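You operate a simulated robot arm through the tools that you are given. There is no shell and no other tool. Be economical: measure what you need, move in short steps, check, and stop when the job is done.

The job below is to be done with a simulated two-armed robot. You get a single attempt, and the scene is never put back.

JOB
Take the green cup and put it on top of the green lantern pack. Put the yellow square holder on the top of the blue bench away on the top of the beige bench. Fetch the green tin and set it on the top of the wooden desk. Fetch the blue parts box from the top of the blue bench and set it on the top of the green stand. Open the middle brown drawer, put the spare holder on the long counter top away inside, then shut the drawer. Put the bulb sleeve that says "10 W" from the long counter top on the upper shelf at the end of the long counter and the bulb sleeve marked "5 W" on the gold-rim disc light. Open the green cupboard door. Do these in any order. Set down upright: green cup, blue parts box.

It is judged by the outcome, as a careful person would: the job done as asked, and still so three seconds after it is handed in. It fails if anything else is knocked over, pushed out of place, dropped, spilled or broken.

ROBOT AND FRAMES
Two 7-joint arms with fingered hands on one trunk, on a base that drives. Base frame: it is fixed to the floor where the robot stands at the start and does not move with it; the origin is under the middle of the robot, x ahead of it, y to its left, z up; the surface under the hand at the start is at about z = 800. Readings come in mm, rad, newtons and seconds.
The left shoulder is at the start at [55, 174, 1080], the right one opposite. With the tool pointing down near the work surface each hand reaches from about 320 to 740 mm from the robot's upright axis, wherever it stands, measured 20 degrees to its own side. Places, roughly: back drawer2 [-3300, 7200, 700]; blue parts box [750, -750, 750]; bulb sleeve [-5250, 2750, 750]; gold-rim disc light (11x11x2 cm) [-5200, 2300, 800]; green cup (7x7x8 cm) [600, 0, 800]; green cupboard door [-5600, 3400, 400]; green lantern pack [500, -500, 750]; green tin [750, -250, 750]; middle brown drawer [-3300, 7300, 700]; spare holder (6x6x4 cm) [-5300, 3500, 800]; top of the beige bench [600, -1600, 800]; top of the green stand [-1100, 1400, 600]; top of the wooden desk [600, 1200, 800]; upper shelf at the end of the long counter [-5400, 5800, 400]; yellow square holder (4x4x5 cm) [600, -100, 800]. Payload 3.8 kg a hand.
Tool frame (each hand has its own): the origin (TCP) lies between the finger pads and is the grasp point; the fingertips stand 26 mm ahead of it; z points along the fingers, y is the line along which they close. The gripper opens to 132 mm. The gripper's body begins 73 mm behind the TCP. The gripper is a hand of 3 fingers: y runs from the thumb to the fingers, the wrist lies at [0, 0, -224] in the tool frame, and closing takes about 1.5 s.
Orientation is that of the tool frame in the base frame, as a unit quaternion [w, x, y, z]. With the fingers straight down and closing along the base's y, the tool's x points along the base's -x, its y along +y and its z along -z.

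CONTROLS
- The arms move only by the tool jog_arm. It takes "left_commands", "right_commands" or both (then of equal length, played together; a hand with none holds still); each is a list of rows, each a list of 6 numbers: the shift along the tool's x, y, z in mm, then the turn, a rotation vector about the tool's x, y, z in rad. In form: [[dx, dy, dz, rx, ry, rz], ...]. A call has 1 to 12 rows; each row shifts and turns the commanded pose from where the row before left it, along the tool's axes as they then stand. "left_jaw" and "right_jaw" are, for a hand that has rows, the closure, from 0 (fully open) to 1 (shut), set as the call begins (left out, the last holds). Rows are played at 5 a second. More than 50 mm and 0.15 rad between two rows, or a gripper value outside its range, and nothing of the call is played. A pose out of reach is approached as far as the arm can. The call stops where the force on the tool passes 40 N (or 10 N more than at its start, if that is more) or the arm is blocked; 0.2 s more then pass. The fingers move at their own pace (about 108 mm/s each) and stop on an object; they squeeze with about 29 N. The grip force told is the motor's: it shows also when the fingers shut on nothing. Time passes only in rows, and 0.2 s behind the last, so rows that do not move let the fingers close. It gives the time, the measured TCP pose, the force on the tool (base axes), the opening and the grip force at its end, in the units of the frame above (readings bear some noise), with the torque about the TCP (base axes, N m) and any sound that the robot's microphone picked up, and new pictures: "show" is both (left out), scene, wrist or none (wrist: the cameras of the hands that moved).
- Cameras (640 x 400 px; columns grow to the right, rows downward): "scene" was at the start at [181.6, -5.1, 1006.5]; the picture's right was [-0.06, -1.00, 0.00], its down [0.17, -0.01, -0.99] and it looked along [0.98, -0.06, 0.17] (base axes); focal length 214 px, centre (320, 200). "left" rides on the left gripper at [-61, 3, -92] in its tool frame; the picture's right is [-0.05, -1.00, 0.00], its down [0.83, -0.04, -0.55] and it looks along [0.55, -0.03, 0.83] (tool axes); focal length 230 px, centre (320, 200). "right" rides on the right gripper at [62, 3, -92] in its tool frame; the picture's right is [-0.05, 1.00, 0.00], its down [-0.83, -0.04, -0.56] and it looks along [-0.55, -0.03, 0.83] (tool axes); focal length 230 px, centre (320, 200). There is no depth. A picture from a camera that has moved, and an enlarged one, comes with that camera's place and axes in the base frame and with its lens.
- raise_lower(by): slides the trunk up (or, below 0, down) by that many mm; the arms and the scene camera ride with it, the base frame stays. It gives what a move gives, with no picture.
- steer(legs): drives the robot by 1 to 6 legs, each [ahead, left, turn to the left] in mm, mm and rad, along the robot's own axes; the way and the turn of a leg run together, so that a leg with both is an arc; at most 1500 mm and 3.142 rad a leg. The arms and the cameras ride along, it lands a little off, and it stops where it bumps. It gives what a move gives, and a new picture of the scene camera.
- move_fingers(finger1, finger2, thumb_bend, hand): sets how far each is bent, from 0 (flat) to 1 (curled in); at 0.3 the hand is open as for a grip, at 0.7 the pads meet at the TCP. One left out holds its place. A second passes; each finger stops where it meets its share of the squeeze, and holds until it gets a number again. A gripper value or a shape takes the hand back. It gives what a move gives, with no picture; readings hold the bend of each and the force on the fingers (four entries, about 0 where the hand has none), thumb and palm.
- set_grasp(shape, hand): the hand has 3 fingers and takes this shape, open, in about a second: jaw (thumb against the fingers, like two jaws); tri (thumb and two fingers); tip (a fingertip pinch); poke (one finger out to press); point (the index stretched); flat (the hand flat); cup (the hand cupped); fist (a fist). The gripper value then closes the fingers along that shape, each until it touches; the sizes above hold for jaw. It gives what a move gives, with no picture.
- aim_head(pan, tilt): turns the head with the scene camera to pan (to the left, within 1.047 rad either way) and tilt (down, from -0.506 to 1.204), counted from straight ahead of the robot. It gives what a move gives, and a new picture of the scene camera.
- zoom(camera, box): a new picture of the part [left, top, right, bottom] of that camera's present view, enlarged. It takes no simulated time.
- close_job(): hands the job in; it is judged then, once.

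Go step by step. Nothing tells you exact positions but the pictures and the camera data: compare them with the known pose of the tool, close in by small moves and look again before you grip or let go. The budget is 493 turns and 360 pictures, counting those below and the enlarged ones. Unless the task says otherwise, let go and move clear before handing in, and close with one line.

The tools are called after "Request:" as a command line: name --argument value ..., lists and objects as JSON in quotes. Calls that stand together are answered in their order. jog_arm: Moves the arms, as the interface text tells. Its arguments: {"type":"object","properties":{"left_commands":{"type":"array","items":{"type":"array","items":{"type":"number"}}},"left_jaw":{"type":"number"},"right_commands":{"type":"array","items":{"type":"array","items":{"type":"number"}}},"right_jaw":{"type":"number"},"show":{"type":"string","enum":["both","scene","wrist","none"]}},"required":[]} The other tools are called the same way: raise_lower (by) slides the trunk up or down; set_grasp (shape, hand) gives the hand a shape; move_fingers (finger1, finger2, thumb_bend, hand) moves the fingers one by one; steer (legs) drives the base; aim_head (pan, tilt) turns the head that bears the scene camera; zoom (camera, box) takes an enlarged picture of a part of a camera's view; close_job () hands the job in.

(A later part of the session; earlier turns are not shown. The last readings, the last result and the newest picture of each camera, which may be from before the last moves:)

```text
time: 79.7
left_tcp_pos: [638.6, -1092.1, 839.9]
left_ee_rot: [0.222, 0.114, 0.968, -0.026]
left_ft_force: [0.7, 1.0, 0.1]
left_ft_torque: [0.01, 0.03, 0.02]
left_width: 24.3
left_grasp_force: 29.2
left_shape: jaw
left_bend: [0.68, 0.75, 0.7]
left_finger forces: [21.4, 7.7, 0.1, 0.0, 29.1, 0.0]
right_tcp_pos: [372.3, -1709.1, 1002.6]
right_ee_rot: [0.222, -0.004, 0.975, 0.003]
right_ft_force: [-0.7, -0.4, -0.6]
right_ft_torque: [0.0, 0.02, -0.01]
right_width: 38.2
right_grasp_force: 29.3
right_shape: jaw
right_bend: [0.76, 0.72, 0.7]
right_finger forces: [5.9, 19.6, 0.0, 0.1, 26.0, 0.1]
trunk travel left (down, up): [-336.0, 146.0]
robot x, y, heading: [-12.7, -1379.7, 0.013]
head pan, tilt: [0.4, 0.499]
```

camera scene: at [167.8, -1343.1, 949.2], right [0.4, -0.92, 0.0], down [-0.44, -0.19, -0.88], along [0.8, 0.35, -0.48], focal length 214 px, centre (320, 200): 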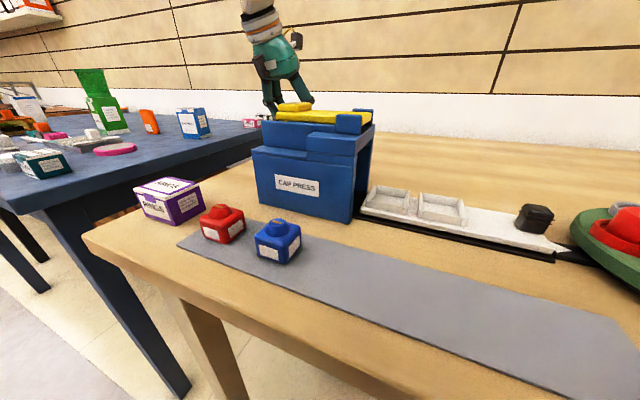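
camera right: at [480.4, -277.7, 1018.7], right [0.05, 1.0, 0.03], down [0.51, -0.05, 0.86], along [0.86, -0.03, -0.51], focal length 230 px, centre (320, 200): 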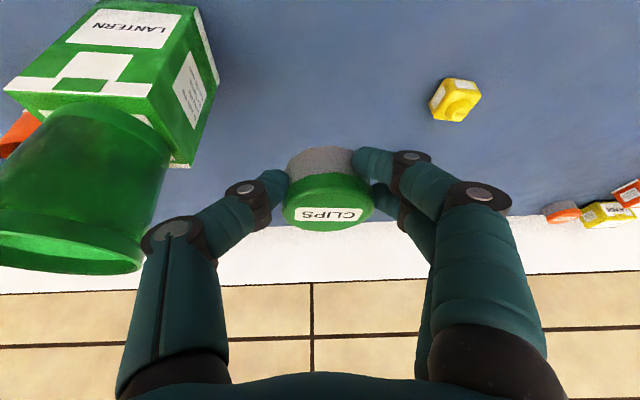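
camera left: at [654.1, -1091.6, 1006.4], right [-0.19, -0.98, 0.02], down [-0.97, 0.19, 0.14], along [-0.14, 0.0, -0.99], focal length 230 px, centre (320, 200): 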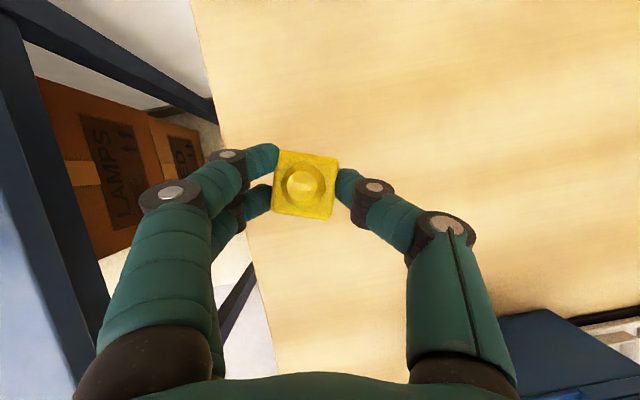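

Request:
raise_lower --by -5

Request:
raise_lower --by -4

Request:
raise_lower --by -4

```text
time: 80.3
left_tcp_pos: [639.4, -1092.0, 834.7]
left_ee_rot: [0.223, 0.114, 0.968, -0.026]
left_ft_force: [-0.3, 0.0, 1.0]
left_ft_torque: [0.0, 0.01, 0.02]
left_width: 24.0
left_grasp_force: 29.4
left_shape: jaw
left_bend: [0.68, 0.75, 0.7]
left_finger forces: [21.4, 7.8, 0.1, 0.1, 29.1, 0.1]
right_tcp_pos: [373.2, -1708.5, 997.5]
right_ee_rot: [0.222, -0.005, 0.975, 0.003]
right_ft_force: [1.0, 0.4, -1.0]
right_ft_torque: [-0.02, 0.0, 0.03]
right_width: 38.3
right_grasp_force: 29.3
right_shape: jaw
right_bend: [0.76, 0.72, 0.7]
right_finger forces: [5.9, 19.6, 0.0, 0.0, 25.9, 0.0]
trunk travel left (down, up): [-331.0, 151.0]
robot x, y, heading: [-13.5, -1379.7, 0.009]
head pan, tilt: [0.4, 0.499]
```

```text
time: 80.8
left_tcp_pos: [639.4, -1092.5, 834.5]
left_ee_rot: [0.225, 0.113, 0.967, -0.026]
left_ft_force: [-4.0, 0.8, 13.4]
left_ft_torque: [0.28, -0.2, 0.04]
left_width: 24.2
left_grasp_force: 28.8
left_shape: jaw
left_bend: [0.69, 0.75, 0.7]
left_finger forces: [22.0, 8.3, 0.1, 0.0, 31.3, 0.0]
right_tcp_pos: [372.3, -1708.4, 993.6]
right_ee_rot: [0.222, -0.005, 0.975, 0.003]
right_ft_force: [0.0, 0.6, -0.5]
right_ft_torque: [-0.03, -0.02, 0.0]
right_width: 38.3
right_grasp_force: 28.8
right_shape: jaw
right_bend: [0.76, 0.72, 0.7]
right_finger forces: [5.8, 19.6, 0.1, 0.0, 25.8, 0.1]
trunk travel left (down, up): [-327.0, 155.0]
robot x, y, heading: [-11.2, -1382.8, 0.011]
head pan, tilt: [0.4, 0.499]
```

```text
time: 81.3
left_tcp_pos: [639.1, -1092.8, 832.4]
left_ee_rot: [0.228, 0.114, 0.967, -0.027]
left_ft_force: [-2.4, 2.4, 29.4]
left_ft_torque: [0.46, -0.44, 0.11]
left_width: 24.6
left_grasp_force: 29.0
left_shape: jaw
left_bend: [0.7, 0.75, 0.7]
left_finger forces: [25.1, 9.3, 0.0, 0.0, 33.2, 0.1]
right_tcp_pos: [370.7, -1708.1, 989.0]
right_ee_rot: [0.223, -0.005, 0.975, 0.003]
right_ft_force: [0.4, 0.4, -0.5]
right_ft_torque: [-0.02, 0.05, -0.04]
right_width: 38.2
right_grasp_force: 29.2
right_shape: jaw
right_bend: [0.76, 0.72, 0.7]
right_finger forces: [5.8, 19.5, 0.0, 0.0, 25.9, 0.0]
trunk travel left (down, up): [-323.0, 159.0]
robot x, y, heading: [-14.1, -1382.5, 0.009]
head pan, tilt: [0.4, 0.499]
```

Contact made (bench also at ~800). Ease up and release.

Request:
raise_lower --by 5

Request:
jog_arm --left_commands '[[0, 0, 0, 0, 0, 0], [0, 0, 0, 0, 0, 0], [0, 0, 0, 0, 0, 0], [0, 0, 0, 0, 0, 0]]' --left_jaw 0.3 --show "wrist"

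```text
time: 81.9
left_tcp_pos: [636.9, -1092.8, 832.7]
left_ee_rot: [0.224, 0.115, 0.968, -0.026]
left_ft_force: [2.7, 0.3, 16.6]
left_ft_torque: [0.3, -0.38, -0.03]
left_width: 24.3
left_grasp_force: 28.9
left_shape: jaw
left_bend: [0.7, 0.75, 0.7]
left_finger forces: [23.8, 8.6, 0.0, 0.0, 31.8, 0.1]
right_tcp_pos: [371.4, -1709.2, 994.0]
right_ee_rot: [0.223, -0.003, 0.975, 0.003]
right_ft_force: [0.9, -0.7, -0.8]
right_ft_torque: [0.01, -0.01, -0.02]
right_width: 38.4
right_grasp_force: 29.3
right_shape: jaw
right_bend: [0.76, 0.72, 0.7]
right_finger forces: [5.8, 19.5, 0.1, 0.0, 25.9, 0.1]
trunk travel left (down, up): [-328.0, 154.0]
robot x, y, heading: [-13.1, -1380.3, 0.011]
head pan, tilt: [0.4, 0.499]
```

```text
time: 82.9
left_tcp_pos: [637.3, -1091.6, 830.9]
left_ee_rot: [0.221, 0.114, 0.968, -0.026]
left_ft_force: [-1.1, -0.4, 3.0]
left_ft_torque: [0.17, 0.0, 0.03]
left_width: 90.5
left_grasp_force: 0.0
left_shape: jaw
left_bend: [0.68, 0.7, 0.64]
left_finger forces: [0.1, 4.0, 0.0, 0.0, 0.0, 0.1]
right_tcp_pos: [372.5, -1708.3, 994.7]
right_ee_rot: [0.222, -0.005, 0.975, 0.004]
right_ft_force: [0.2, 0.6, -1.1]
right_ft_torque: [0.02, -0.01, 0.01]
right_width: 38.2
right_grasp_force: 29.4
right_shape: jaw
right_bend: [0.76, 0.72, 0.7]
right_finger forces: [5.8, 19.7, 0.1, 0.0, 25.8, 0.0]
trunk travel left (down, up): [-328.0, 154.0]
robot x, y, heading: [-13.3, -1379.1, 0.006]
head pan, tilt: [0.4, 0.499]
camera left: at [653.3, -1092.1, 941.8], right [-0.18, -0.98, 0.02], down [-0.97, 0.19, 0.14], along [-0.14, 0.0, -0.99], focal length 230 px, centre (320, 200)
```

left: 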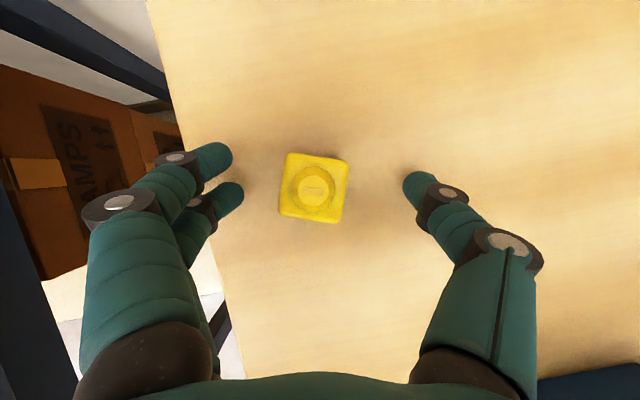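

Yellow holder placed. Retreat up.

Request:
raise_lower --by 56

Request:
jog_arm --left_commands '[[-13, 0, -27, 0, 0, 0], [-13, 0, -27, 0, 0, 0], [-13, 0, -27, 0, 0, 0], [-5, -5, -35, 0, 0, 0], [15, -9, -40, 0, 0, 0], [19, -9, -40, 0, 0, 0], [19, -9, -40, 0, 0, 0]]'

```text
time: 83.8
left_tcp_pos: [637.4, -1092.5, 886.2]
left_ee_rot: [0.222, 0.113, 0.968, -0.026]
left_ft_force: [-0.3, 0.5, 0.0]
left_ft_torque: [0.02, 0.0, 0.01]
left_width: 92.2
left_grasp_force: 0.1
left_shape: jaw
left_bend: [0.68, 0.68, 0.64]
left_finger forces: [0.0, 0.1, 0.1, 0.1, 0.1, 0.0]
right_tcp_pos: [373.4, -1708.0, 1050.7]
right_ee_rot: [0.221, -0.005, 0.975, 0.003]
right_ft_force: [-0.8, 0.9, -0.2]
right_ft_torque: [-0.01, 0.03, -0.04]
right_width: 38.5
right_grasp_force: 29.2
right_shape: jaw
right_bend: [0.76, 0.72, 0.7]
right_finger forces: [5.8, 19.3, 0.0, 0.1, 25.8, 0.0]
trunk travel left (down, up): [-384.0, 98.0]
robot x, y, heading: [-14.0, -1380.3, 0.007]
head pan, tilt: [0.4, 0.499]
```

```text
time: 85.4
left_tcp_pos: [523.4, -1098.4, 1095.6]
left_ee_rot: [0.223, 0.113, 0.968, -0.026]
left_ft_force: [-0.5, -0.1, -0.3]
left_ft_torque: [-0.01, 0.01, 0.02]
left_width: 92.0
left_grasp_force: 0.0
left_shape: jaw
left_bend: [0.68, 0.68, 0.64]
left_finger forces: [0.1, 0.1, 0.0, 0.0, 0.0, 0.0]
right_tcp_pos: [372.5, -1708.7, 1050.4]
right_ee_rot: [0.222, -0.004, 0.975, 0.003]
right_ft_force: [-0.4, -0.6, -0.7]
right_ft_torque: [-0.01, -0.02, -0.08]
right_width: 38.5
right_grasp_force: 29.1
right_shape: jaw
right_bend: [0.76, 0.72, 0.7]
right_finger forces: [5.8, 19.4, 0.0, 0.0, 25.8, 0.0]
trunk travel left (down, up): [-384.0, 98.0]
robot x, y, heading: [-13.6, -1384.7, 0.01]
head pan, tilt: [0.4, 0.499]
camera scene: at [165.4, -1343.2, 940.0], right [0.4, -0.92, 0.0], down [-0.44, -0.19, -0.88], along [0.81, 0.35, -0.48], focal length 214 px, centre (320, 200)
camera left: at [538.9, -1098.3, 1206.8], right [-0.18, -0.98, 0.02], down [-0.97, 0.19, 0.14], along [-0.14, 0.0, -0.99], focal length 230 px, centre (320, 200)
```

scene: 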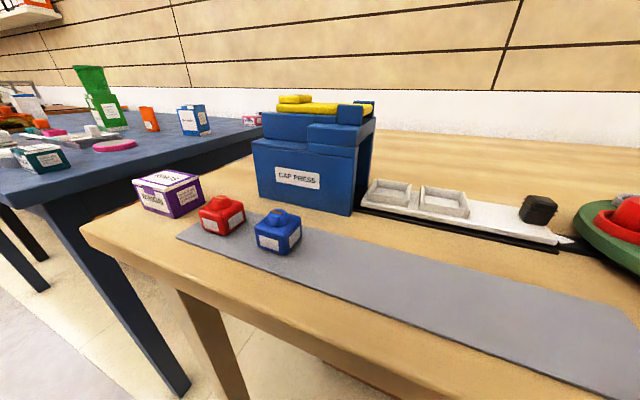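
left: 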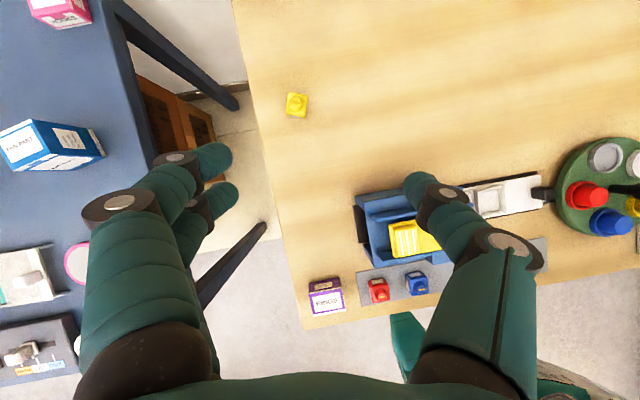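

The blue parts box (FAN PARTS) is at about (625,-770). Driving left to place it at the left hand's side.

Request:
steer --legs '[[0, 290, -0.01]]'

Request:
zoom --camera "left" --box '[100, 0, 500, 250]'

```text
time: 88.5
left_tcp_pos: [526.1, -816.8, 1096.1]
left_ee_rot: [0.222, 0.118, 0.967, -0.028]
left_ft_force: [0.7, 0.6, 0.0]
left_ft_torque: [-0.01, 0.0, -0.01]
left_width: 92.2
left_grasp_force: 0.0
left_shape: jaw
left_bend: [0.68, 0.68, 0.64]
left_finger forces: [0.0, 0.0, 0.0, 0.1, 0.1, 0.0]
right_tcp_pos: [368.4, -1425.3, 1050.8]
right_ee_rot: [0.223, 0.0, 0.975, 0.003]
right_ft_force: [-1.1, 0.5, -1.1]
right_ft_torque: [0.01, 0.03, 0.02]
right_width: 38.3
right_grasp_force: 29.4
right_shape: jaw
right_bend: [0.76, 0.72, 0.7]
right_finger forces: [5.7, 19.1, 0.0, 0.0, 25.8, 0.1]
trunk travel left (down, up): [-384.0, 98.0]
robot x, y, heading: [-15.7, -1095.0, 0.002]
head pan, tilt: [0.4, 0.499]
camera scene: at [164.9, -1057.8, 939.8], right [0.39, -0.92, 0.0], down [-0.44, -0.19, -0.88], along [0.81, 0.34, -0.48], focal length 214 px, centre (320, 200)
```

scene: 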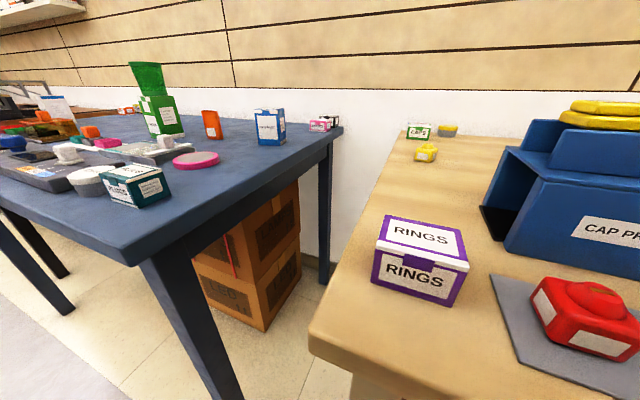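

```text
1.60 times, centred on (300, 125) of left
camera zoom: at [541.4, -817.0, 1206.5], right [-0.2, -0.98, 0.02], down [-0.97, 0.2, 0.14], along [-0.14, 0.0, -0.99], focal length 368 px, centre (352, 320)
```

zoom: 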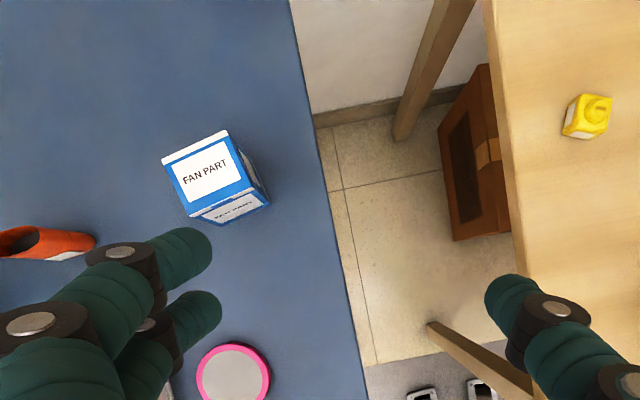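

The box is beyond comfortable reach of the left hand here (bench legs block getting nearer). I'll deliver the tin to the wooden desk first, then fetch the box with the freed right hand. Driving back and left.

Request:
steer --legs '[[-150, 0, 0], [0, 1400, 0]]'

Request:
aim_head --pan 0.9 --tilt 0.3

```text
time: 101.9
left_tcp_pos: [392.8, 566.9, 1095.6]
left_ee_rot: [0.222, 0.129, 0.966, -0.029]
left_ft_force: [-0.2, -1.2, 0.5]
left_ft_torque: [0.02, -0.04, -0.01]
left_width: 92.1
left_grasp_force: 0.1
left_shape: jaw
left_bend: [0.68, 0.68, 0.64]
left_finger forces: [0.0, 0.1, 0.0, 0.0, 0.1, 0.0]
right_tcp_pos: [224.1, -37.3, 1050.8]
right_ee_rot: [0.222, 0.011, 0.975, -0.001]
right_ft_force: [0.7, -0.7, -1.7]
right_ft_torque: [0.03, -0.01, 0.03]
right_width: 38.2
right_grasp_force: 29.3
right_shape: jaw
right_bend: [0.76, 0.72, 0.7]
right_finger forces: [5.9, 19.0, 0.0, 0.1, 25.7, 0.1]
trunk travel left (down, up): [-384.0, 98.0]
robot x, y, heading: [-154.9, 302.3, -0.018]
head pan, tilt: [0.4, 0.499]
camera scene: at [27.3, 334.0, 939.8], right [0.37, -0.93, 0.0], down [-0.44, -0.18, -0.88], along [0.82, 0.32, -0.48], focal length 214 px, centre (320, 200)
```

scene: 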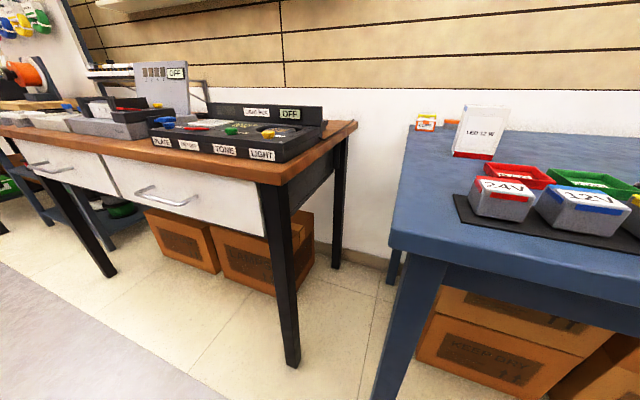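

```text
time: 102.9
left_tcp_pos: [393.5, 568.2, 1096.0]
left_ee_rot: [0.222, 0.129, 0.966, -0.03]
left_ft_force: [0.1, 0.5, 0.7]
left_ft_torque: [-0.01, 0.01, -0.03]
left_width: 92.0
left_grasp_force: 0.0
left_shape: jaw
left_bend: [0.68, 0.68, 0.64]
left_finger forces: [0.0, 0.0, 0.1, 0.0, 0.0, 0.1]
right_tcp_pos: [222.2, -37.1, 1050.2]
right_ee_rot: [0.223, 0.011, 0.975, 0.0]
right_ft_force: [-0.4, 0.1, 0.4]
right_ft_torque: [-0.02, -0.01, -0.01]
right_width: 38.0
right_grasp_force: 29.1
right_shape: jaw
right_bend: [0.76, 0.72, 0.7]
right_finger forces: [5.8, 19.1, 0.1, 0.0, 25.8, 0.1]
trunk travel left (down, up): [-384.0, 98.0]
robot x, y, heading: [-154.3, 303.0, -0.025]
head pan, tilt: [0.901, 0.3]
camera scene: at [2.4, 372.2, 958.2], right [0.77, -0.64, 0.0], down [-0.19, -0.23, -0.96], along [0.61, 0.74, -0.3], focal length 214 px, centre (320, 200)
```

scene: 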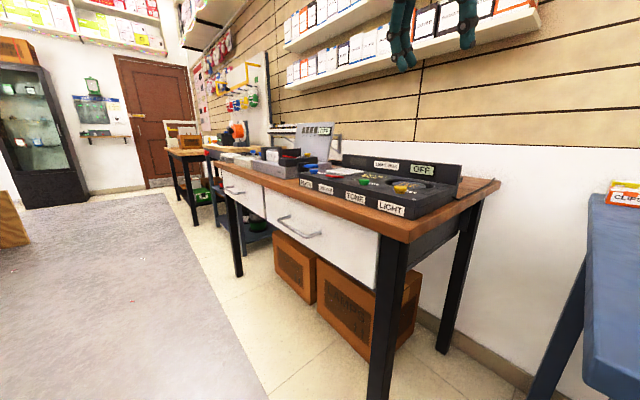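

The desk is largely covered by a console; I need a better view. Driving left and looking down from higher.

Request:
raise_lower --by 95

Request:
steer --legs '[[0, 700, 0.02]]'

Request:
aim_head --pan 0.0 --tilt 0.5

```text
time: 104.2
left_tcp_pos: [393.3, 567.9, 1189.7]
left_ee_rot: [0.222, 0.128, 0.966, -0.029]
left_ft_force: [0.4, -1.1, -0.9]
left_ft_torque: [-0.02, 0.01, -0.03]
left_width: 92.1
left_grasp_force: 0.0
left_shape: jaw
left_bend: [0.68, 0.68, 0.64]
left_finger forces: [0.1, 0.1, 0.0, 0.0, 0.0, 0.0]
right_tcp_pos: [223.2, -37.4, 1145.1]
right_ee_rot: [0.222, 0.01, 0.975, 0.0]
right_ft_force: [-0.1, 0.7, -0.5]
right_ft_torque: [0.0, 0.01, -0.02]
right_width: 38.1
right_grasp_force: 28.8
right_shape: jaw
right_bend: [0.76, 0.72, 0.7]
right_finger forces: [6.7, 18.0, 0.0, 0.0, 25.3, 0.0]
trunk travel left (down, up): [-479.0, 3.0]
robot x, y, heading: [-156.3, 304.5, -0.022]
head pan, tilt: [0.901, 0.3]
```

```text
time: 110.8
left_tcp_pos: [406.6, 1273.7, 1191.1]
left_ee_rot: [0.222, 0.127, 0.966, -0.029]
left_ft_force: [0.0, -0.2, 0.9]
left_ft_torque: [-0.01, 0.05, -0.02]
left_width: 92.0
left_grasp_force: 0.1
left_shape: jaw
left_bend: [0.68, 0.68, 0.64]
left_finger forces: [0.1, 0.1, 0.1, 0.1, 0.0, 0.0]
right_tcp_pos: [237.8, 669.5, 1145.4]
right_ee_rot: [0.223, 0.009, 0.975, 0.001]
right_ft_force: [-0.1, 0.4, 0.1]
right_ft_torque: [-0.02, 0.04, 0.0]
right_width: 37.8
right_grasp_force: 28.6
right_shape: jaw
right_bend: [0.76, 0.72, 0.7]
right_finger forces: [6.6, 17.9, 0.0, 0.0, 25.1, 0.0]
trunk travel left (down, up): [-479.0, 3.0]
robot x, y, heading: [-139.3, 1010.5, -0.02]
head pan, tilt: [0.901, 0.3]
camera scene: at [28.0, 1077.5, 1084.8], right [0.77, -0.64, 0.0], down [-0.19, -0.23, -0.96], along [0.61, 0.74, -0.3], focal length 214 px, centre (320, 200)
```

scene: 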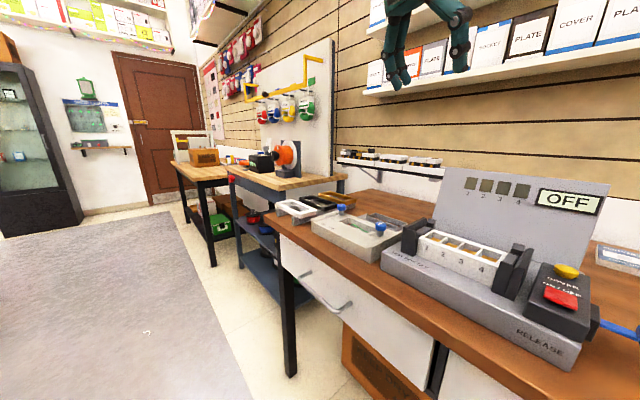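

```text
time: 112.0
left_tcp_pos: [406.4, 1273.7, 1191.0]
left_ee_rot: [0.222, 0.127, 0.966, -0.03]
left_ft_force: [-0.1, 0.7, -0.3]
left_ft_torque: [0.01, 0.0, -0.02]
left_width: 92.3
left_grasp_force: 0.0
left_shape: jaw
left_bend: [0.68, 0.68, 0.64]
left_finger forces: [0.0, 0.0, 0.0, 0.0, 0.0, 0.0]
right_tcp_pos: [236.4, 669.9, 1145.2]
right_ee_rot: [0.222, 0.009, 0.975, 0.0]
right_ft_force: [-0.2, -0.3, -1.5]
right_ft_torque: [-0.01, 0.02, -0.01]
right_width: 38.0
right_grasp_force: 29.0
right_shape: jaw
right_bend: [0.76, 0.72, 0.7]
right_finger forces: [6.7, 18.0, 0.0, 0.0, 25.2, 0.0]
trunk travel left (down, up): [-479.0, 3.0]
robot x, y, heading: [-141.6, 1008.1, -0.015]
head pan, tilt: [0.0, 0.499]
camera scene: at [59.6, 1003.9, 1066.5], right [-0.02, -1.0, 0.0], down [-0.48, 0.01, -0.88], along [0.88, -0.02, -0.48], focal length 214 px, centre (320, 200)
```

scene: 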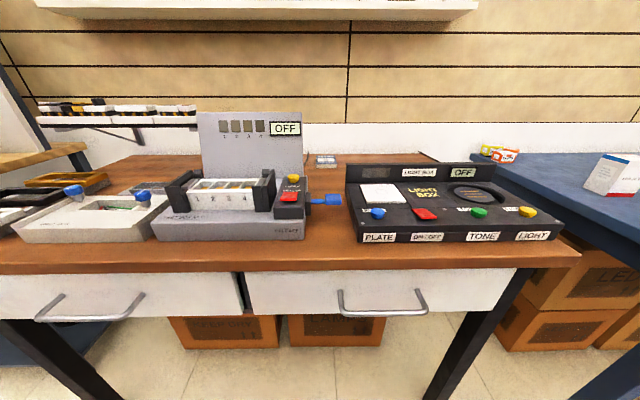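

There is a free gap between the tester and the light box, around (385,973). Zoom to measure.

Request:
zoom --camera "scene" --box '[250, 180, 410, 280]'

```text
4.00 times, centred on (330, 230) of scene
camera zoom: at [59.6, 1003.9, 1066.5], right [-0.02, -1.0, 0.0], down [-0.48, 0.01, -0.88], along [0.88, -0.02, -0.48], focal length 858 px, centre (280, 80)
```

zoom: 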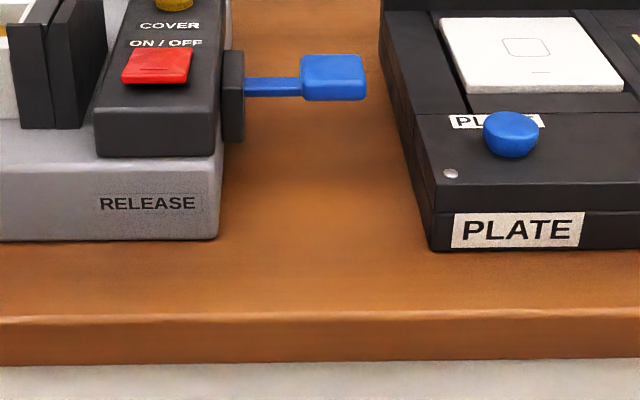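

I'll place the tin at ~(378,974), in front of the gap and clear of the blue lever. Retract the left hand, drive left, lower trunk.

Request:
jog_arm --left_commands '[[29, -8, -14, 0, 0, 0], [29, -8, -14, 0, 0, 0], [29, -8, -14, 0, 0, 0]]' --show "none"

Request:
steer --legs '[[0, 270, 0.015]]'

Request:
raise_lower --by -90

Request:
aim_head --pan -0.6 --tilt 0.5

```text
time: 112.8
left_tcp_pos: [303.5, 1276.3, 1192.2]
left_ee_rot: [0.223, 0.128, 0.966, -0.03]
left_ft_force: [-0.2, 0.2, -0.2]
left_ft_torque: [-0.01, -0.01, 0.02]
left_width: 91.9
left_grasp_force: 0.0
left_shape: jaw
left_bend: [0.68, 0.68, 0.64]
left_finger forces: [0.0, 0.0, 0.0, 0.0, 0.1, 0.0]
right_tcp_pos: [235.8, 670.1, 1146.6]
right_ee_rot: [0.223, 0.009, 0.975, 0.0]
right_ft_force: [-1.1, 0.0, 0.1]
right_ft_torque: [-0.03, 0.01, 0.0]
right_width: 38.1
right_grasp_force: 28.9
right_shape: jaw
right_bend: [0.76, 0.72, 0.7]
right_finger forces: [6.7, 17.9, 0.1, 0.0, 25.2, 0.1]
trunk travel left (down, up): [-479.0, 3.0]
robot x, y, heading: [-140.5, 1010.2, -0.019]
head pan, tilt: [0.0, 0.499]
```

```text
time: 115.7
left_tcp_pos: [302.5, 1555.2, 1192.1]
left_ee_rot: [0.223, 0.115, 0.968, -0.027]
left_ft_force: [0.1, -0.5, 0.8]
left_ft_torque: [0.01, 0.04, 0.01]
left_width: 91.8
left_grasp_force: 0.1
left_shape: jaw
left_bend: [0.68, 0.68, 0.64]
left_finger forces: [0.0, 0.0, 0.1, 0.1, 0.1, 0.1]
right_tcp_pos: [247.0, 945.4, 1146.2]
right_ee_rot: [0.222, -0.003, 0.975, 0.003]
right_ft_force: [0.1, -0.7, -0.6]
right_ft_torque: [0.0, -0.01, -0.03]
right_width: 38.2
right_grasp_force: 28.4
right_shape: jaw
right_bend: [0.76, 0.72, 0.7]
right_finger forces: [6.6, 18.0, 0.0, 0.0, 25.2, 0.0]
trunk travel left (down, up): [-479.0, 3.0]
robot x, y, heading: [-139.8, 1275.7, 0.006]
head pan, tilt: [0.0, 0.499]
camera scene: at [61.3, 1275.6, 1066.4], right [0.01, -1.0, 0.0], down [-0.48, 0.0, -0.88], along [0.88, 0.01, -0.48], focal length 214 px, centre (320, 200)
```

scene: 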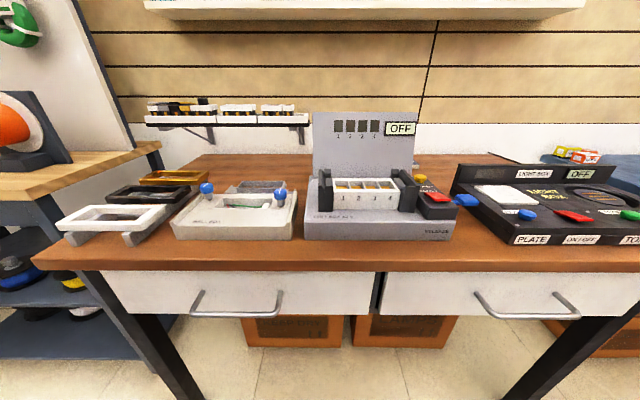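

```text
time: 117.0
left_tcp_pos: [301.8, 1555.1, 1103.6]
left_ee_rot: [0.224, 0.115, 0.967, -0.027]
left_ft_force: [0.5, 0.1, 0.5]
left_ft_torque: [-0.01, 0.01, 0.0]
left_width: 91.9
left_grasp_force: 0.1
left_shape: jaw
left_bend: [0.68, 0.68, 0.64]
left_finger forces: [0.0, 0.0, 0.0, 0.1, 0.1, 0.0]
right_tcp_pos: [246.1, 945.1, 1055.6]
right_ee_rot: [0.223, -0.003, 0.975, 0.003]
right_ft_force: [0.8, -0.6, -1.0]
right_ft_torque: [-0.02, -0.02, 0.02]
right_width: 38.0
right_grasp_force: 28.7
right_shape: jaw
right_bend: [0.76, 0.72, 0.7]
right_finger forces: [6.5, 18.0, 0.0, 0.0, 25.0, 0.0]
trunk travel left (down, up): [-389.0, 93.0]
robot x, y, heading: [-139.5, 1271.0, -0.001]
head pan, tilt: [0.0, 0.499]
```

```text
time: 118.0
left_tcp_pos: [301.0, 1554.8, 1102.0]
left_ee_rot: [0.223, 0.115, 0.968, -0.026]
left_ft_force: [0.1, 0.2, -0.3]
left_ft_torque: [-0.04, -0.02, 0.04]
left_width: 92.3
left_grasp_force: 0.1
left_shape: jaw
left_bend: [0.68, 0.68, 0.64]
left_finger forces: [0.1, 0.0, 0.0, 0.0, 0.0, 0.0]
right_tcp_pos: [246.6, 946.8, 1055.8]
right_ee_rot: [0.222, -0.002, 0.975, 0.003]
right_ft_force: [0.4, -0.7, -0.2]
right_ft_torque: [0.01, 0.0, 0.0]
right_width: 38.0
right_grasp_force: 28.9
right_shape: jaw
right_bend: [0.76, 0.72, 0.7]
right_finger forces: [6.4, 18.0, 0.0, 0.0, 25.0, 0.0]
trunk travel left (down, up): [-389.0, 93.0]
robot x, y, heading: [-138.6, 1274.0, 0.011]
head pan, tilt: [-0.6, 0.499]
camera scene: at [34.4, 1224.1, 945.7], right [-0.56, -0.83, 0.0], down [-0.4, 0.27, -0.88], along [0.73, -0.49, -0.48], focal length 214 px, centre (320, 200)
```

scene: 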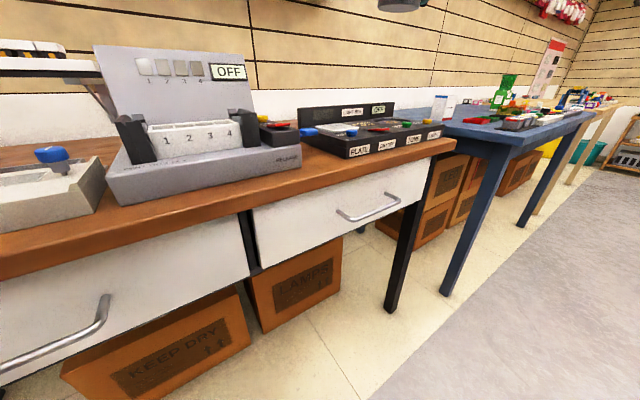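

Moving the tin toward its spot, staying above.

Request:
jog_arm --right_commands '[[-22, 5.6, 20, 0, 0, 0], [-22, 5.6, 20, 0, 0, 0], [-12, 5.6, 30, 0, 0, 0], [-5, 5.6, 40, 0, 0, 0], [0, 5.6, 45, 0, 0, 0]]'

```text
time: 119.2
left_tcp_pos: [303.7, 1553.4, 1101.9]
left_ee_rot: [0.222, 0.115, 0.968, -0.027]
left_ft_force: [-0.4, -0.8, 0.4]
left_ft_torque: [0.04, 0.01, -0.01]
left_width: 92.3
left_grasp_force: 0.1
left_shape: jaw
left_bend: [0.68, 0.68, 0.64]
left_finger forces: [0.1, 0.1, 0.0, 0.0, 0.0, 0.0]
right_tcp_pos: [368.0, 972.0, 941.8]
right_ee_rot: [0.222, -0.002, 0.975, 0.003]
right_ft_force: [0.5, -0.8, -1.1]
right_ft_torque: [0.01, 0.02, 0.01]
right_width: 37.6
right_grasp_force: 28.6
right_shape: jaw
right_bend: [0.76, 0.72, 0.7]
right_finger forces: [6.7, 18.0, 0.0, 0.0, 24.9, 0.0]
trunk travel left (down, up): [-389.0, 93.0]
robot x, y, heading: [-135.0, 1276.6, 0.004]
head pan, tilt: [-0.6, 0.499]
camera scene: at [35.2, 1223.9, 945.5], right [-0.56, -0.83, 0.0], down [-0.4, 0.27, -0.88], along [0.73, -0.49, -0.48], focal length 214 px, centre (320, 200)
camera right: at [271.3, 975.3, 998.0], right [0.04, 1.0, 0.03], down [0.51, -0.04, 0.86], along [0.86, -0.02, -0.51], focal length 230 px, centre (320, 200)
```

scene: 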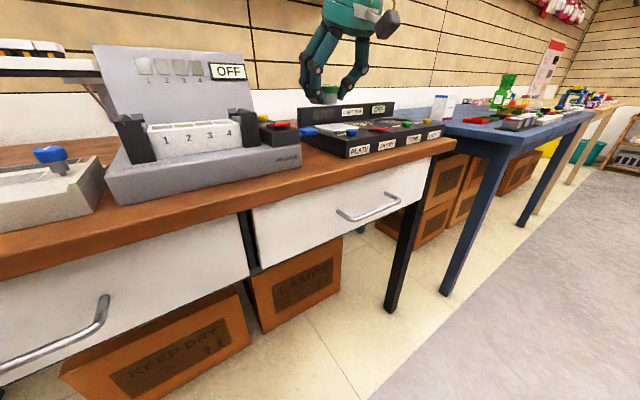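
right: 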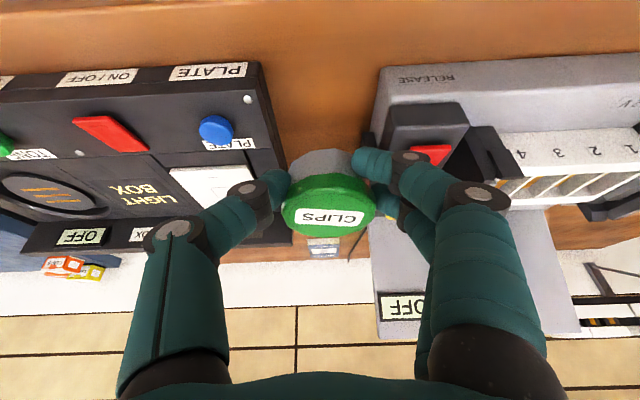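

Gap is directly below. Descending vertically.

Request:
jog_arm --right_commands '[[10, 0.5, 25.4, 0, 0, 0], [10, 0.5, 25.4, 0, 0, 0], [10, 0.5, 25.4, 0, 0, 0]]'

```text
time: 120.0
left_tcp_pos: [301.3, 1554.1, 1101.4]
left_ee_rot: [0.223, 0.116, 0.968, -0.025]
left_ft_force: [0.1, 0.0, 0.0]
left_ft_torque: [0.02, 0.01, 0.01]
left_width: 92.0
left_grasp_force: 0.2
left_shape: jaw
left_bend: [0.68, 0.68, 0.64]
left_finger forces: [0.1, 0.1, 0.1, 0.1, 0.1, 0.0]
right_tcp_pos: [374.0, 974.2, 857.6]
right_ee_rot: [0.219, -0.001, 0.976, 0.002]
right_ft_force: [-7.8, -7.0, 1.6]
right_ft_torque: [0.14, -0.06, 0.29]
right_width: 37.4
right_grasp_force: 28.9
right_shape: jaw
right_bend: [0.76, 0.72, 0.7]
right_finger forces: [6.2, 32.4, 0.0, 0.1, 28.8, 0.0]
trunk travel left (down, up): [-389.0, 93.0]
robot x, y, heading: [-139.3, 1276.5, 0.004]
head pan, tilt: [-0.6, 0.499]
camera scene: at [33.7, 1222.9, 945.7], right [-0.56, -0.83, 0.0], down [-0.4, 0.27, -0.88], along [0.73, -0.49, -0.48], focal length 214 px, centre (320, 200)
camera right: at [278.3, 976.4, 915.0], right [0.04, 1.0, 0.03], down [0.51, -0.04, 0.86], along [0.86, -0.02, -0.51], focal length 230 px, centre (320, 200)
```

scene: 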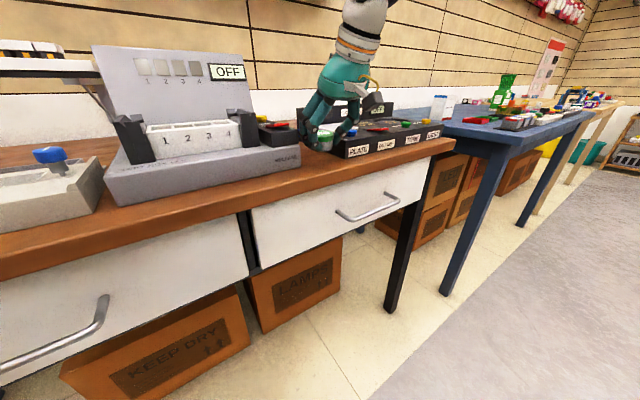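
right: 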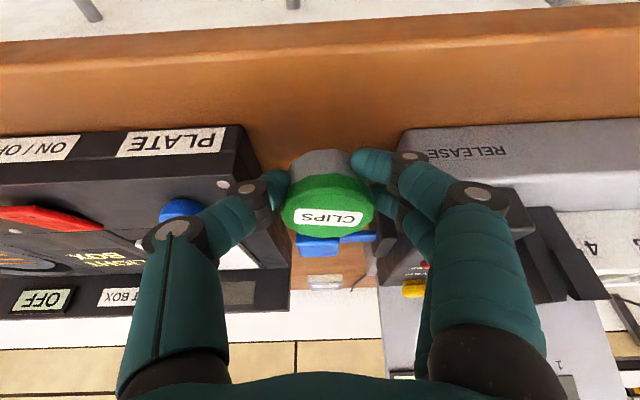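

A finger touched something at the lever side. Backing off toward the robot immediately.

Request:
jog_arm --right_commands '[[10, 0, 0, 0, 0, 0], [15, 0, -15, 0, 0, 0]]'

Request:
zoom --camera "scene" --box '[240, 70, 400, 170]'

```text
time: 120.6
left_tcp_pos: [301.2, 1554.2, 1103.7]
left_ee_rot: [0.222, 0.116, 0.968, -0.026]
left_ft_force: [-0.8, -0.7, 0.0]
left_ft_torque: [0.03, 0.0, 0.0]
left_width: 91.9
left_grasp_force: 0.0
left_shape: jaw
left_bend: [0.68, 0.68, 0.64]
left_finger forces: [0.0, 0.0, 0.0, 0.0, 0.1, 0.0]
right_tcp_pos: [347.4, 974.2, 862.9]
right_ee_rot: [0.224, -0.003, 0.975, 0.004]
right_ft_force: [-0.1, 0.0, -0.5]
right_ft_torque: [0.0, 0.02, 0.0]
right_width: 37.3
right_grasp_force: 29.4
right_shape: jaw
right_bend: [0.76, 0.72, 0.7]
right_finger forces: [7.0, 19.5, 0.0, 0.0, 26.6, 0.1]
trunk travel left (down, up): [-389.0, 93.0]
robot x, y, heading: [-139.5, 1276.9, 0.01]
head pan, tilt: [-0.6, 0.499]
camera scene: at [33.8, 1223.6, 945.8], right [-0.56, -0.83, 0.0], down [-0.4, 0.27, -0.88], along [0.73, -0.49, -0.48], focal length 214 px, centre (320, 200)
camera right: at [250.0, 976.5, 918.9], right [0.04, 1.0, 0.03], down [0.51, -0.04, 0.86], along [0.86, -0.02, -0.51], focal length 230 px, centre (320, 200)
```

scene: 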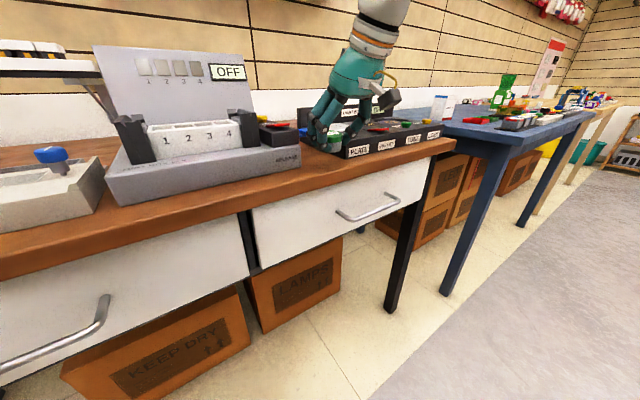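
right: 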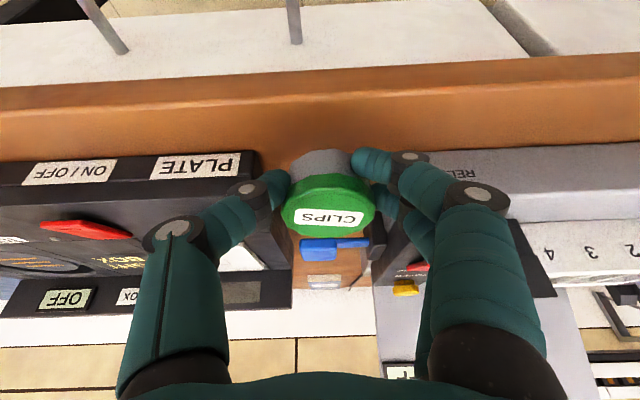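

```text
4.00 times, centred on (320, 120) of scene
camera zoom: at [33.8, 1223.6, 945.8], right [-0.56, -0.83, 0.0], down [-0.4, 0.27, -0.88], along [0.73, -0.49, -0.48], focal length 858 px, centre (320, 520)
```

zoom: 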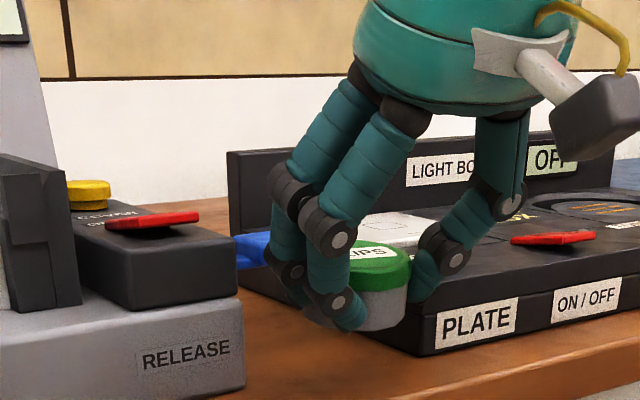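

I'll place it slightly nearer the front and 6 mm to the right (TCP ≈ (364,968)), clear of tester and light box.

Request:
jog_arm --right_commands '[[-7.5, -6, 3.5, 0, 0, 0], [-1.5, 0, 18, 0, 0, 0]]' --show "wrist"

```text
time: 121.2
left_tcp_pos: [302.1, 1554.2, 1101.6]
left_ee_rot: [0.223, 0.115, 0.968, -0.026]
left_ft_force: [-0.1, -0.8, -0.2]
left_ft_torque: [-0.01, 0.01, 0.0]
left_width: 92.1
left_grasp_force: 0.1
left_shape: jaw
left_bend: [0.68, 0.68, 0.64]
left_finger forces: [0.0, 0.0, 0.0, 0.0, 0.1, 0.0]
right_tcp_pos: [364.2, 967.3, 847.4]
right_ee_rot: [0.222, -0.003, 0.975, 0.003]
right_ft_force: [-0.2, -1.1, -0.7]
right_ft_torque: [-0.02, 0.04, 0.0]
right_width: 37.2
right_grasp_force: 29.0
right_shape: jaw
right_bend: [0.76, 0.72, 0.7]
right_finger forces: [6.9, 19.6, 0.1, 0.0, 26.3, 0.0]
trunk travel left (down, up): [-389.0, 93.0]
robot x, y, heading: [-137.2, 1274.6, 0.006]
head pan, tilt: [-0.6, 0.499]
camera right: at [268.2, 970.8, 904.4], right [0.04, 1.0, 0.03], down [0.51, -0.04, 0.86], along [0.86, -0.02, -0.51], focal length 230 px, centre (320, 200)
```

right: 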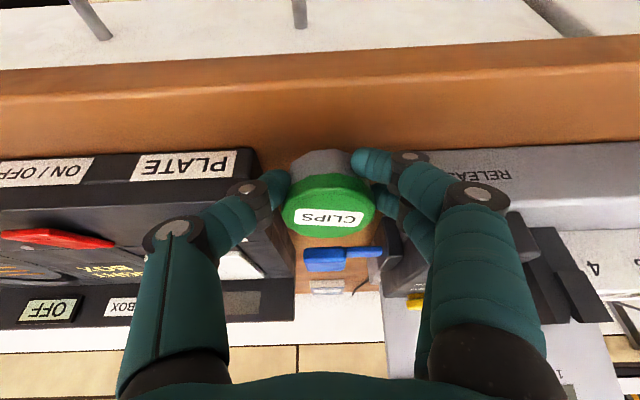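

Request:
jog_arm --right_commands '[[2.6, 0, 5.4, 0, 0, 0], [2.6, 0, 5.4, 0, 0, 0], [1.7, 0, 3.6, 0, 0, 0]]' --show "both"

```text
time: 122.0
left_tcp_pos: [301.1, 1554.4, 1101.2]
left_ee_rot: [0.222, 0.115, 0.968, -0.026]
left_ft_force: [0.2, 0.1, -0.3]
left_ft_torque: [0.02, -0.02, 0.02]
left_width: 92.1
left_grasp_force: 0.1
left_shape: jaw
left_bend: [0.68, 0.68, 0.64]
left_finger forces: [0.0, 0.0, 0.0, 0.0, 0.0, 0.0]
right_tcp_pos: [364.3, 969.7, 832.5]
right_ee_rot: [0.222, -0.003, 0.975, 0.004]
right_ft_force: [-0.4, -0.1, -0.9]
right_ft_torque: [0.03, 0.03, 0.01]
right_width: 37.5
right_grasp_force: 28.7
right_shape: jaw
right_bend: [0.76, 0.72, 0.7]
right_finger forces: [6.9, 19.5, 0.0, 0.0, 26.4, 0.1]
trunk travel left (down, up): [-389.0, 93.0]
robot x, y, heading: [-136.9, 1270.2, 0.01]
head pan, tilt: [-0.6, 0.499]
camera scene: at [34.4, 1224.0, 945.7], right [-0.56, -0.83, 0.0], down [-0.4, 0.27, -0.88], along [0.73, -0.49, -0.48], focal length 214 px, centre (320, 200)
camera right: at [267.8, 972.2, 888.4], right [0.04, 1.0, 0.03], down [0.51, -0.04, 0.86], along [0.86, -0.02, -0.51], focal length 230 px, centre (320, 200)
```

scene: 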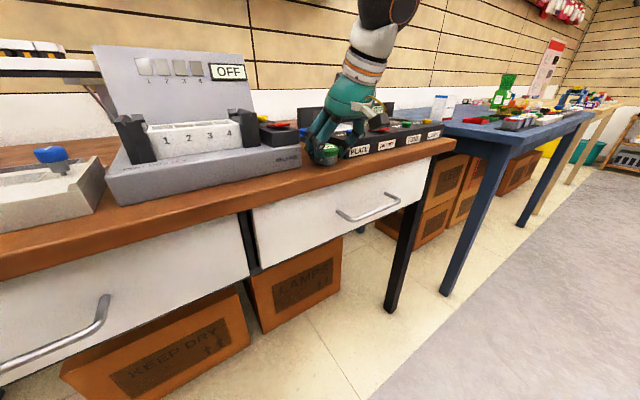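
right: 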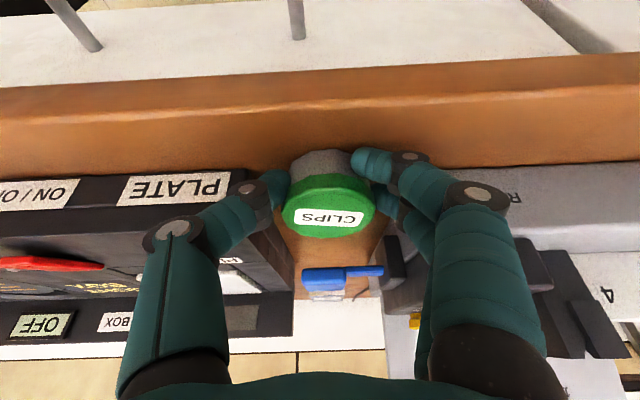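

Request:
jog_arm --right_commands '[[1.3, 0, 2.7, 0, 0, 0], [1.3, 0, 2.7, 0, 0, 0]]' --show "none"

Request:
zoom --camera "right" --box '[220, 60, 440, 200]'

Request:
zoom --camera "scene" --box '[260, 100, 400, 188]'

```text
time: 122.6
left_tcp_pos: [300.1, 1554.1, 1102.6]
left_ee_rot: [0.223, 0.116, 0.967, -0.026]
left_ft_force: [0.2, -0.4, 1.1]
left_ft_torque: [0.01, 0.01, 0.03]
left_width: 92.0
left_grasp_force: 0.1
left_shape: jaw
left_bend: [0.68, 0.68, 0.64]
left_finger forces: [0.1, 0.0, 0.0, 0.1, 0.0, 0.1]
right_tcp_pos: [364.8, 970.6, 828.8]
right_ee_rot: [0.226, -0.003, 0.974, 0.003]
right_ft_force: [0.2, -3.3, 18.8]
right_ft_torque: [0.01, 0.09, 0.04]
right_width: 37.7
right_grasp_force: 28.9
right_shape: jaw
right_bend: [0.77, 0.72, 0.7]
right_finger forces: [21.6, 17.6, 0.0, 0.1, 28.6, 0.0]
trunk travel left (down, up): [-389.0, 93.0]
robot x, y, heading: [-138.8, 1274.9, 0.003]
head pan, tilt: [-0.6, 0.499]
```

```text
2.86 times, centred on (330, 130) of right
camera zoom: at [268.2, 972.6, 884.6], right [0.04, 1.0, 0.03], down [0.5, -0.04, 0.86], along [0.86, -0.02, -0.5], focal length 657 px, centre (291, 400)
```

zoom: 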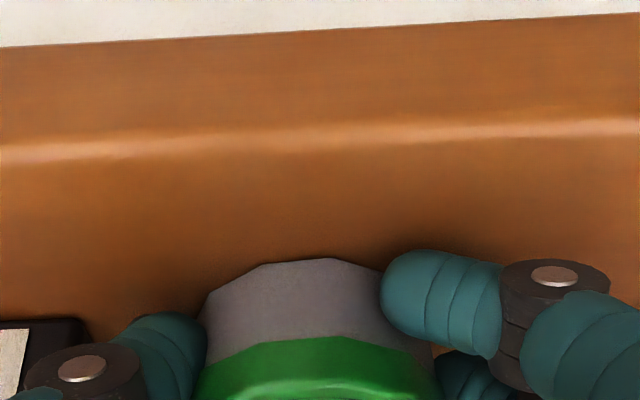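

```text
4.55 times, centred on (330, 144) of scene
camera zoom: at [33.3, 1224.3, 946.3], right [-0.56, -0.83, 0.0], down [-0.4, 0.27, -0.88], along [0.73, -0.49, -0.48], focal length 975 px, centre (274, 454)
```

zoom: 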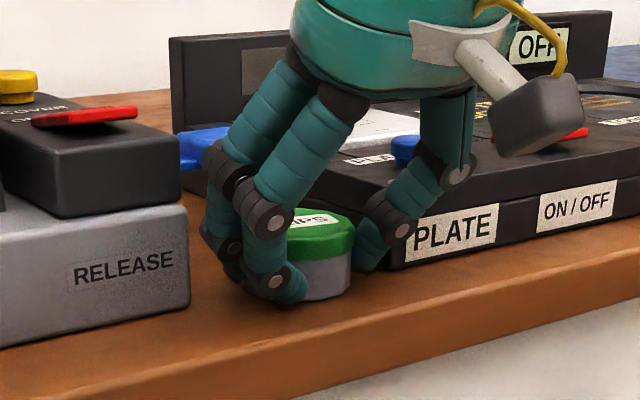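

Contact made with ~27 mm margin to the edge. Releasing gently with a small opening.

Request:
jog_arm --right_commands '[[-0.8, 0, -1.8, 0, 0, 0], [0, 0, 0, 0, 0, 0], [0, 0, 0, 0, 0, 0], [0, 0, 0, 0, 0, 0]]' --right_jaw 0.55 --show "wrist"

```text
time: 123.6
left_tcp_pos: [300.6, 1554.7, 1102.7]
left_ee_rot: [0.223, 0.116, 0.968, -0.027]
left_ft_force: [0.7, 0.3, -0.1]
left_ft_torque: [-0.02, 0.02, -0.03]
left_width: 92.0
left_grasp_force: 0.0
left_shape: jaw
left_bend: [0.68, 0.68, 0.64]
left_finger forces: [0.0, 0.1, 0.0, 0.1, 0.0, 0.1]
right_tcp_pos: [363.7, 971.0, 828.7]
right_ee_rot: [0.223, -0.003, 0.975, 0.003]
right_ft_force: [1.9, -0.8, 13.2]
right_ft_torque: [0.27, -0.02, -0.04]
right_width: 51.7
right_grasp_force: 0.2
right_shape: jaw
right_bend: [0.77, 0.73, 0.71]
right_finger forces: [12.9, 0.0, 0.0, 0.1, 3.7, 0.0]
trunk travel left (down, up): [-389.0, 93.0]
robot x, y, heading: [-135.7, 1271.2, 0.005]
head pan, tilt: [-0.6, 0.499]
camera right: at [266.7, 972.6, 885.1], right [0.04, 1.0, 0.03], down [0.51, -0.04, 0.86], along [0.86, -0.02, -0.51], focal length 230 px, centre (320, 200)
```

right: 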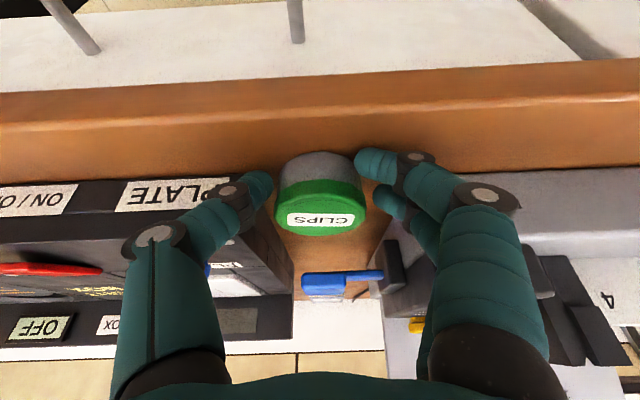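

Tin is free and standing. Retreat upward.

Request:
jog_arm --right_commands '[[-3, 0, -10, 0, 0, 0], [-5, 0, -20, 0, 0, 0], [0, 0, -40, 0, 0, 0], [0, 0, -40, 0, 0, 0], [0, 0, -40, 0, 0, 0], [0, 0, -40, 0, 0, 0]]'

```text
time: 125.0
left_tcp_pos: [302.2, 1554.4, 1102.2]
left_ee_rot: [0.222, 0.116, 0.968, -0.027]
left_ft_force: [-0.1, 0.5, 0.4]
left_ft_torque: [0.01, 0.01, 0.02]
left_width: 92.2
left_grasp_force: 0.0
left_shape: jaw
left_bend: [0.68, 0.68, 0.64]
left_finger forces: [0.0, 0.0, 0.0, 0.1, 0.1, 0.0]
right_tcp_pos: [287.3, 968.5, 999.9]
right_ee_rot: [0.222, -0.003, 0.975, 0.003]
right_ft_force: [0.3, 0.2, 0.2]
right_ft_torque: [0.0, -0.01, 0.03]
right_width: 58.9
right_grasp_force: 0.1
right_shape: jaw
right_bend: [0.73, 0.73, 0.7]
right_finger forces: [0.1, 0.1, 0.1, 0.0, 0.0, 0.1]
trunk travel left (down, up): [-389.0, 93.0]
robot x, y, heading: [-140.3, 1277.3, 0.006]
head pan, tilt: [-0.6, 0.499]
camera scene: at [34.2, 1224.0, 945.7], right [-0.56, -0.83, 0.0], down [-0.4, 0.27, -0.88], along [0.73, -0.49, -0.48], focal length 214 px, centre (320, 200)
camera right: at [189.7, 970.4, 1057.1], right [0.04, 1.0, 0.03], down [0.51, -0.04, 0.86], along [0.86, -0.02, -0.51], focal length 230 px, centre (320, 200)
```

scene: 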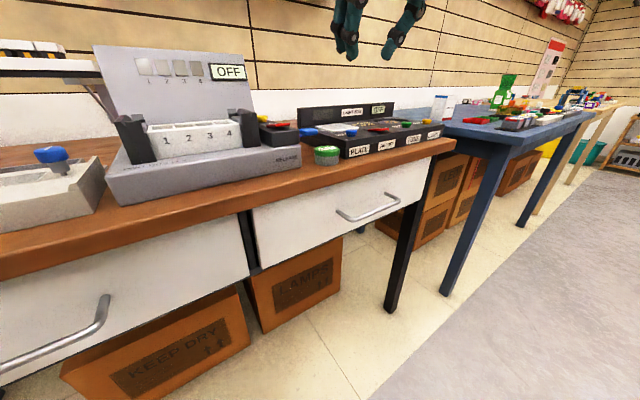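
right: 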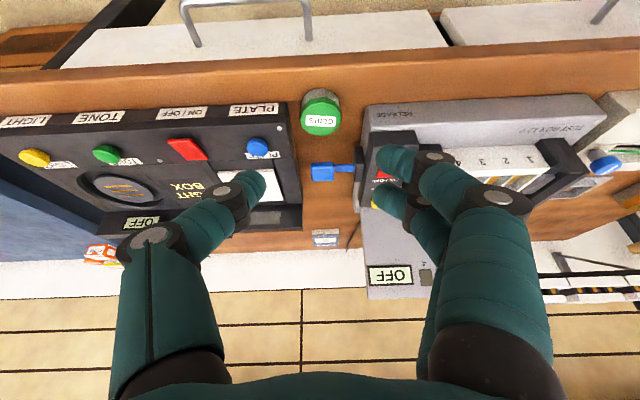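

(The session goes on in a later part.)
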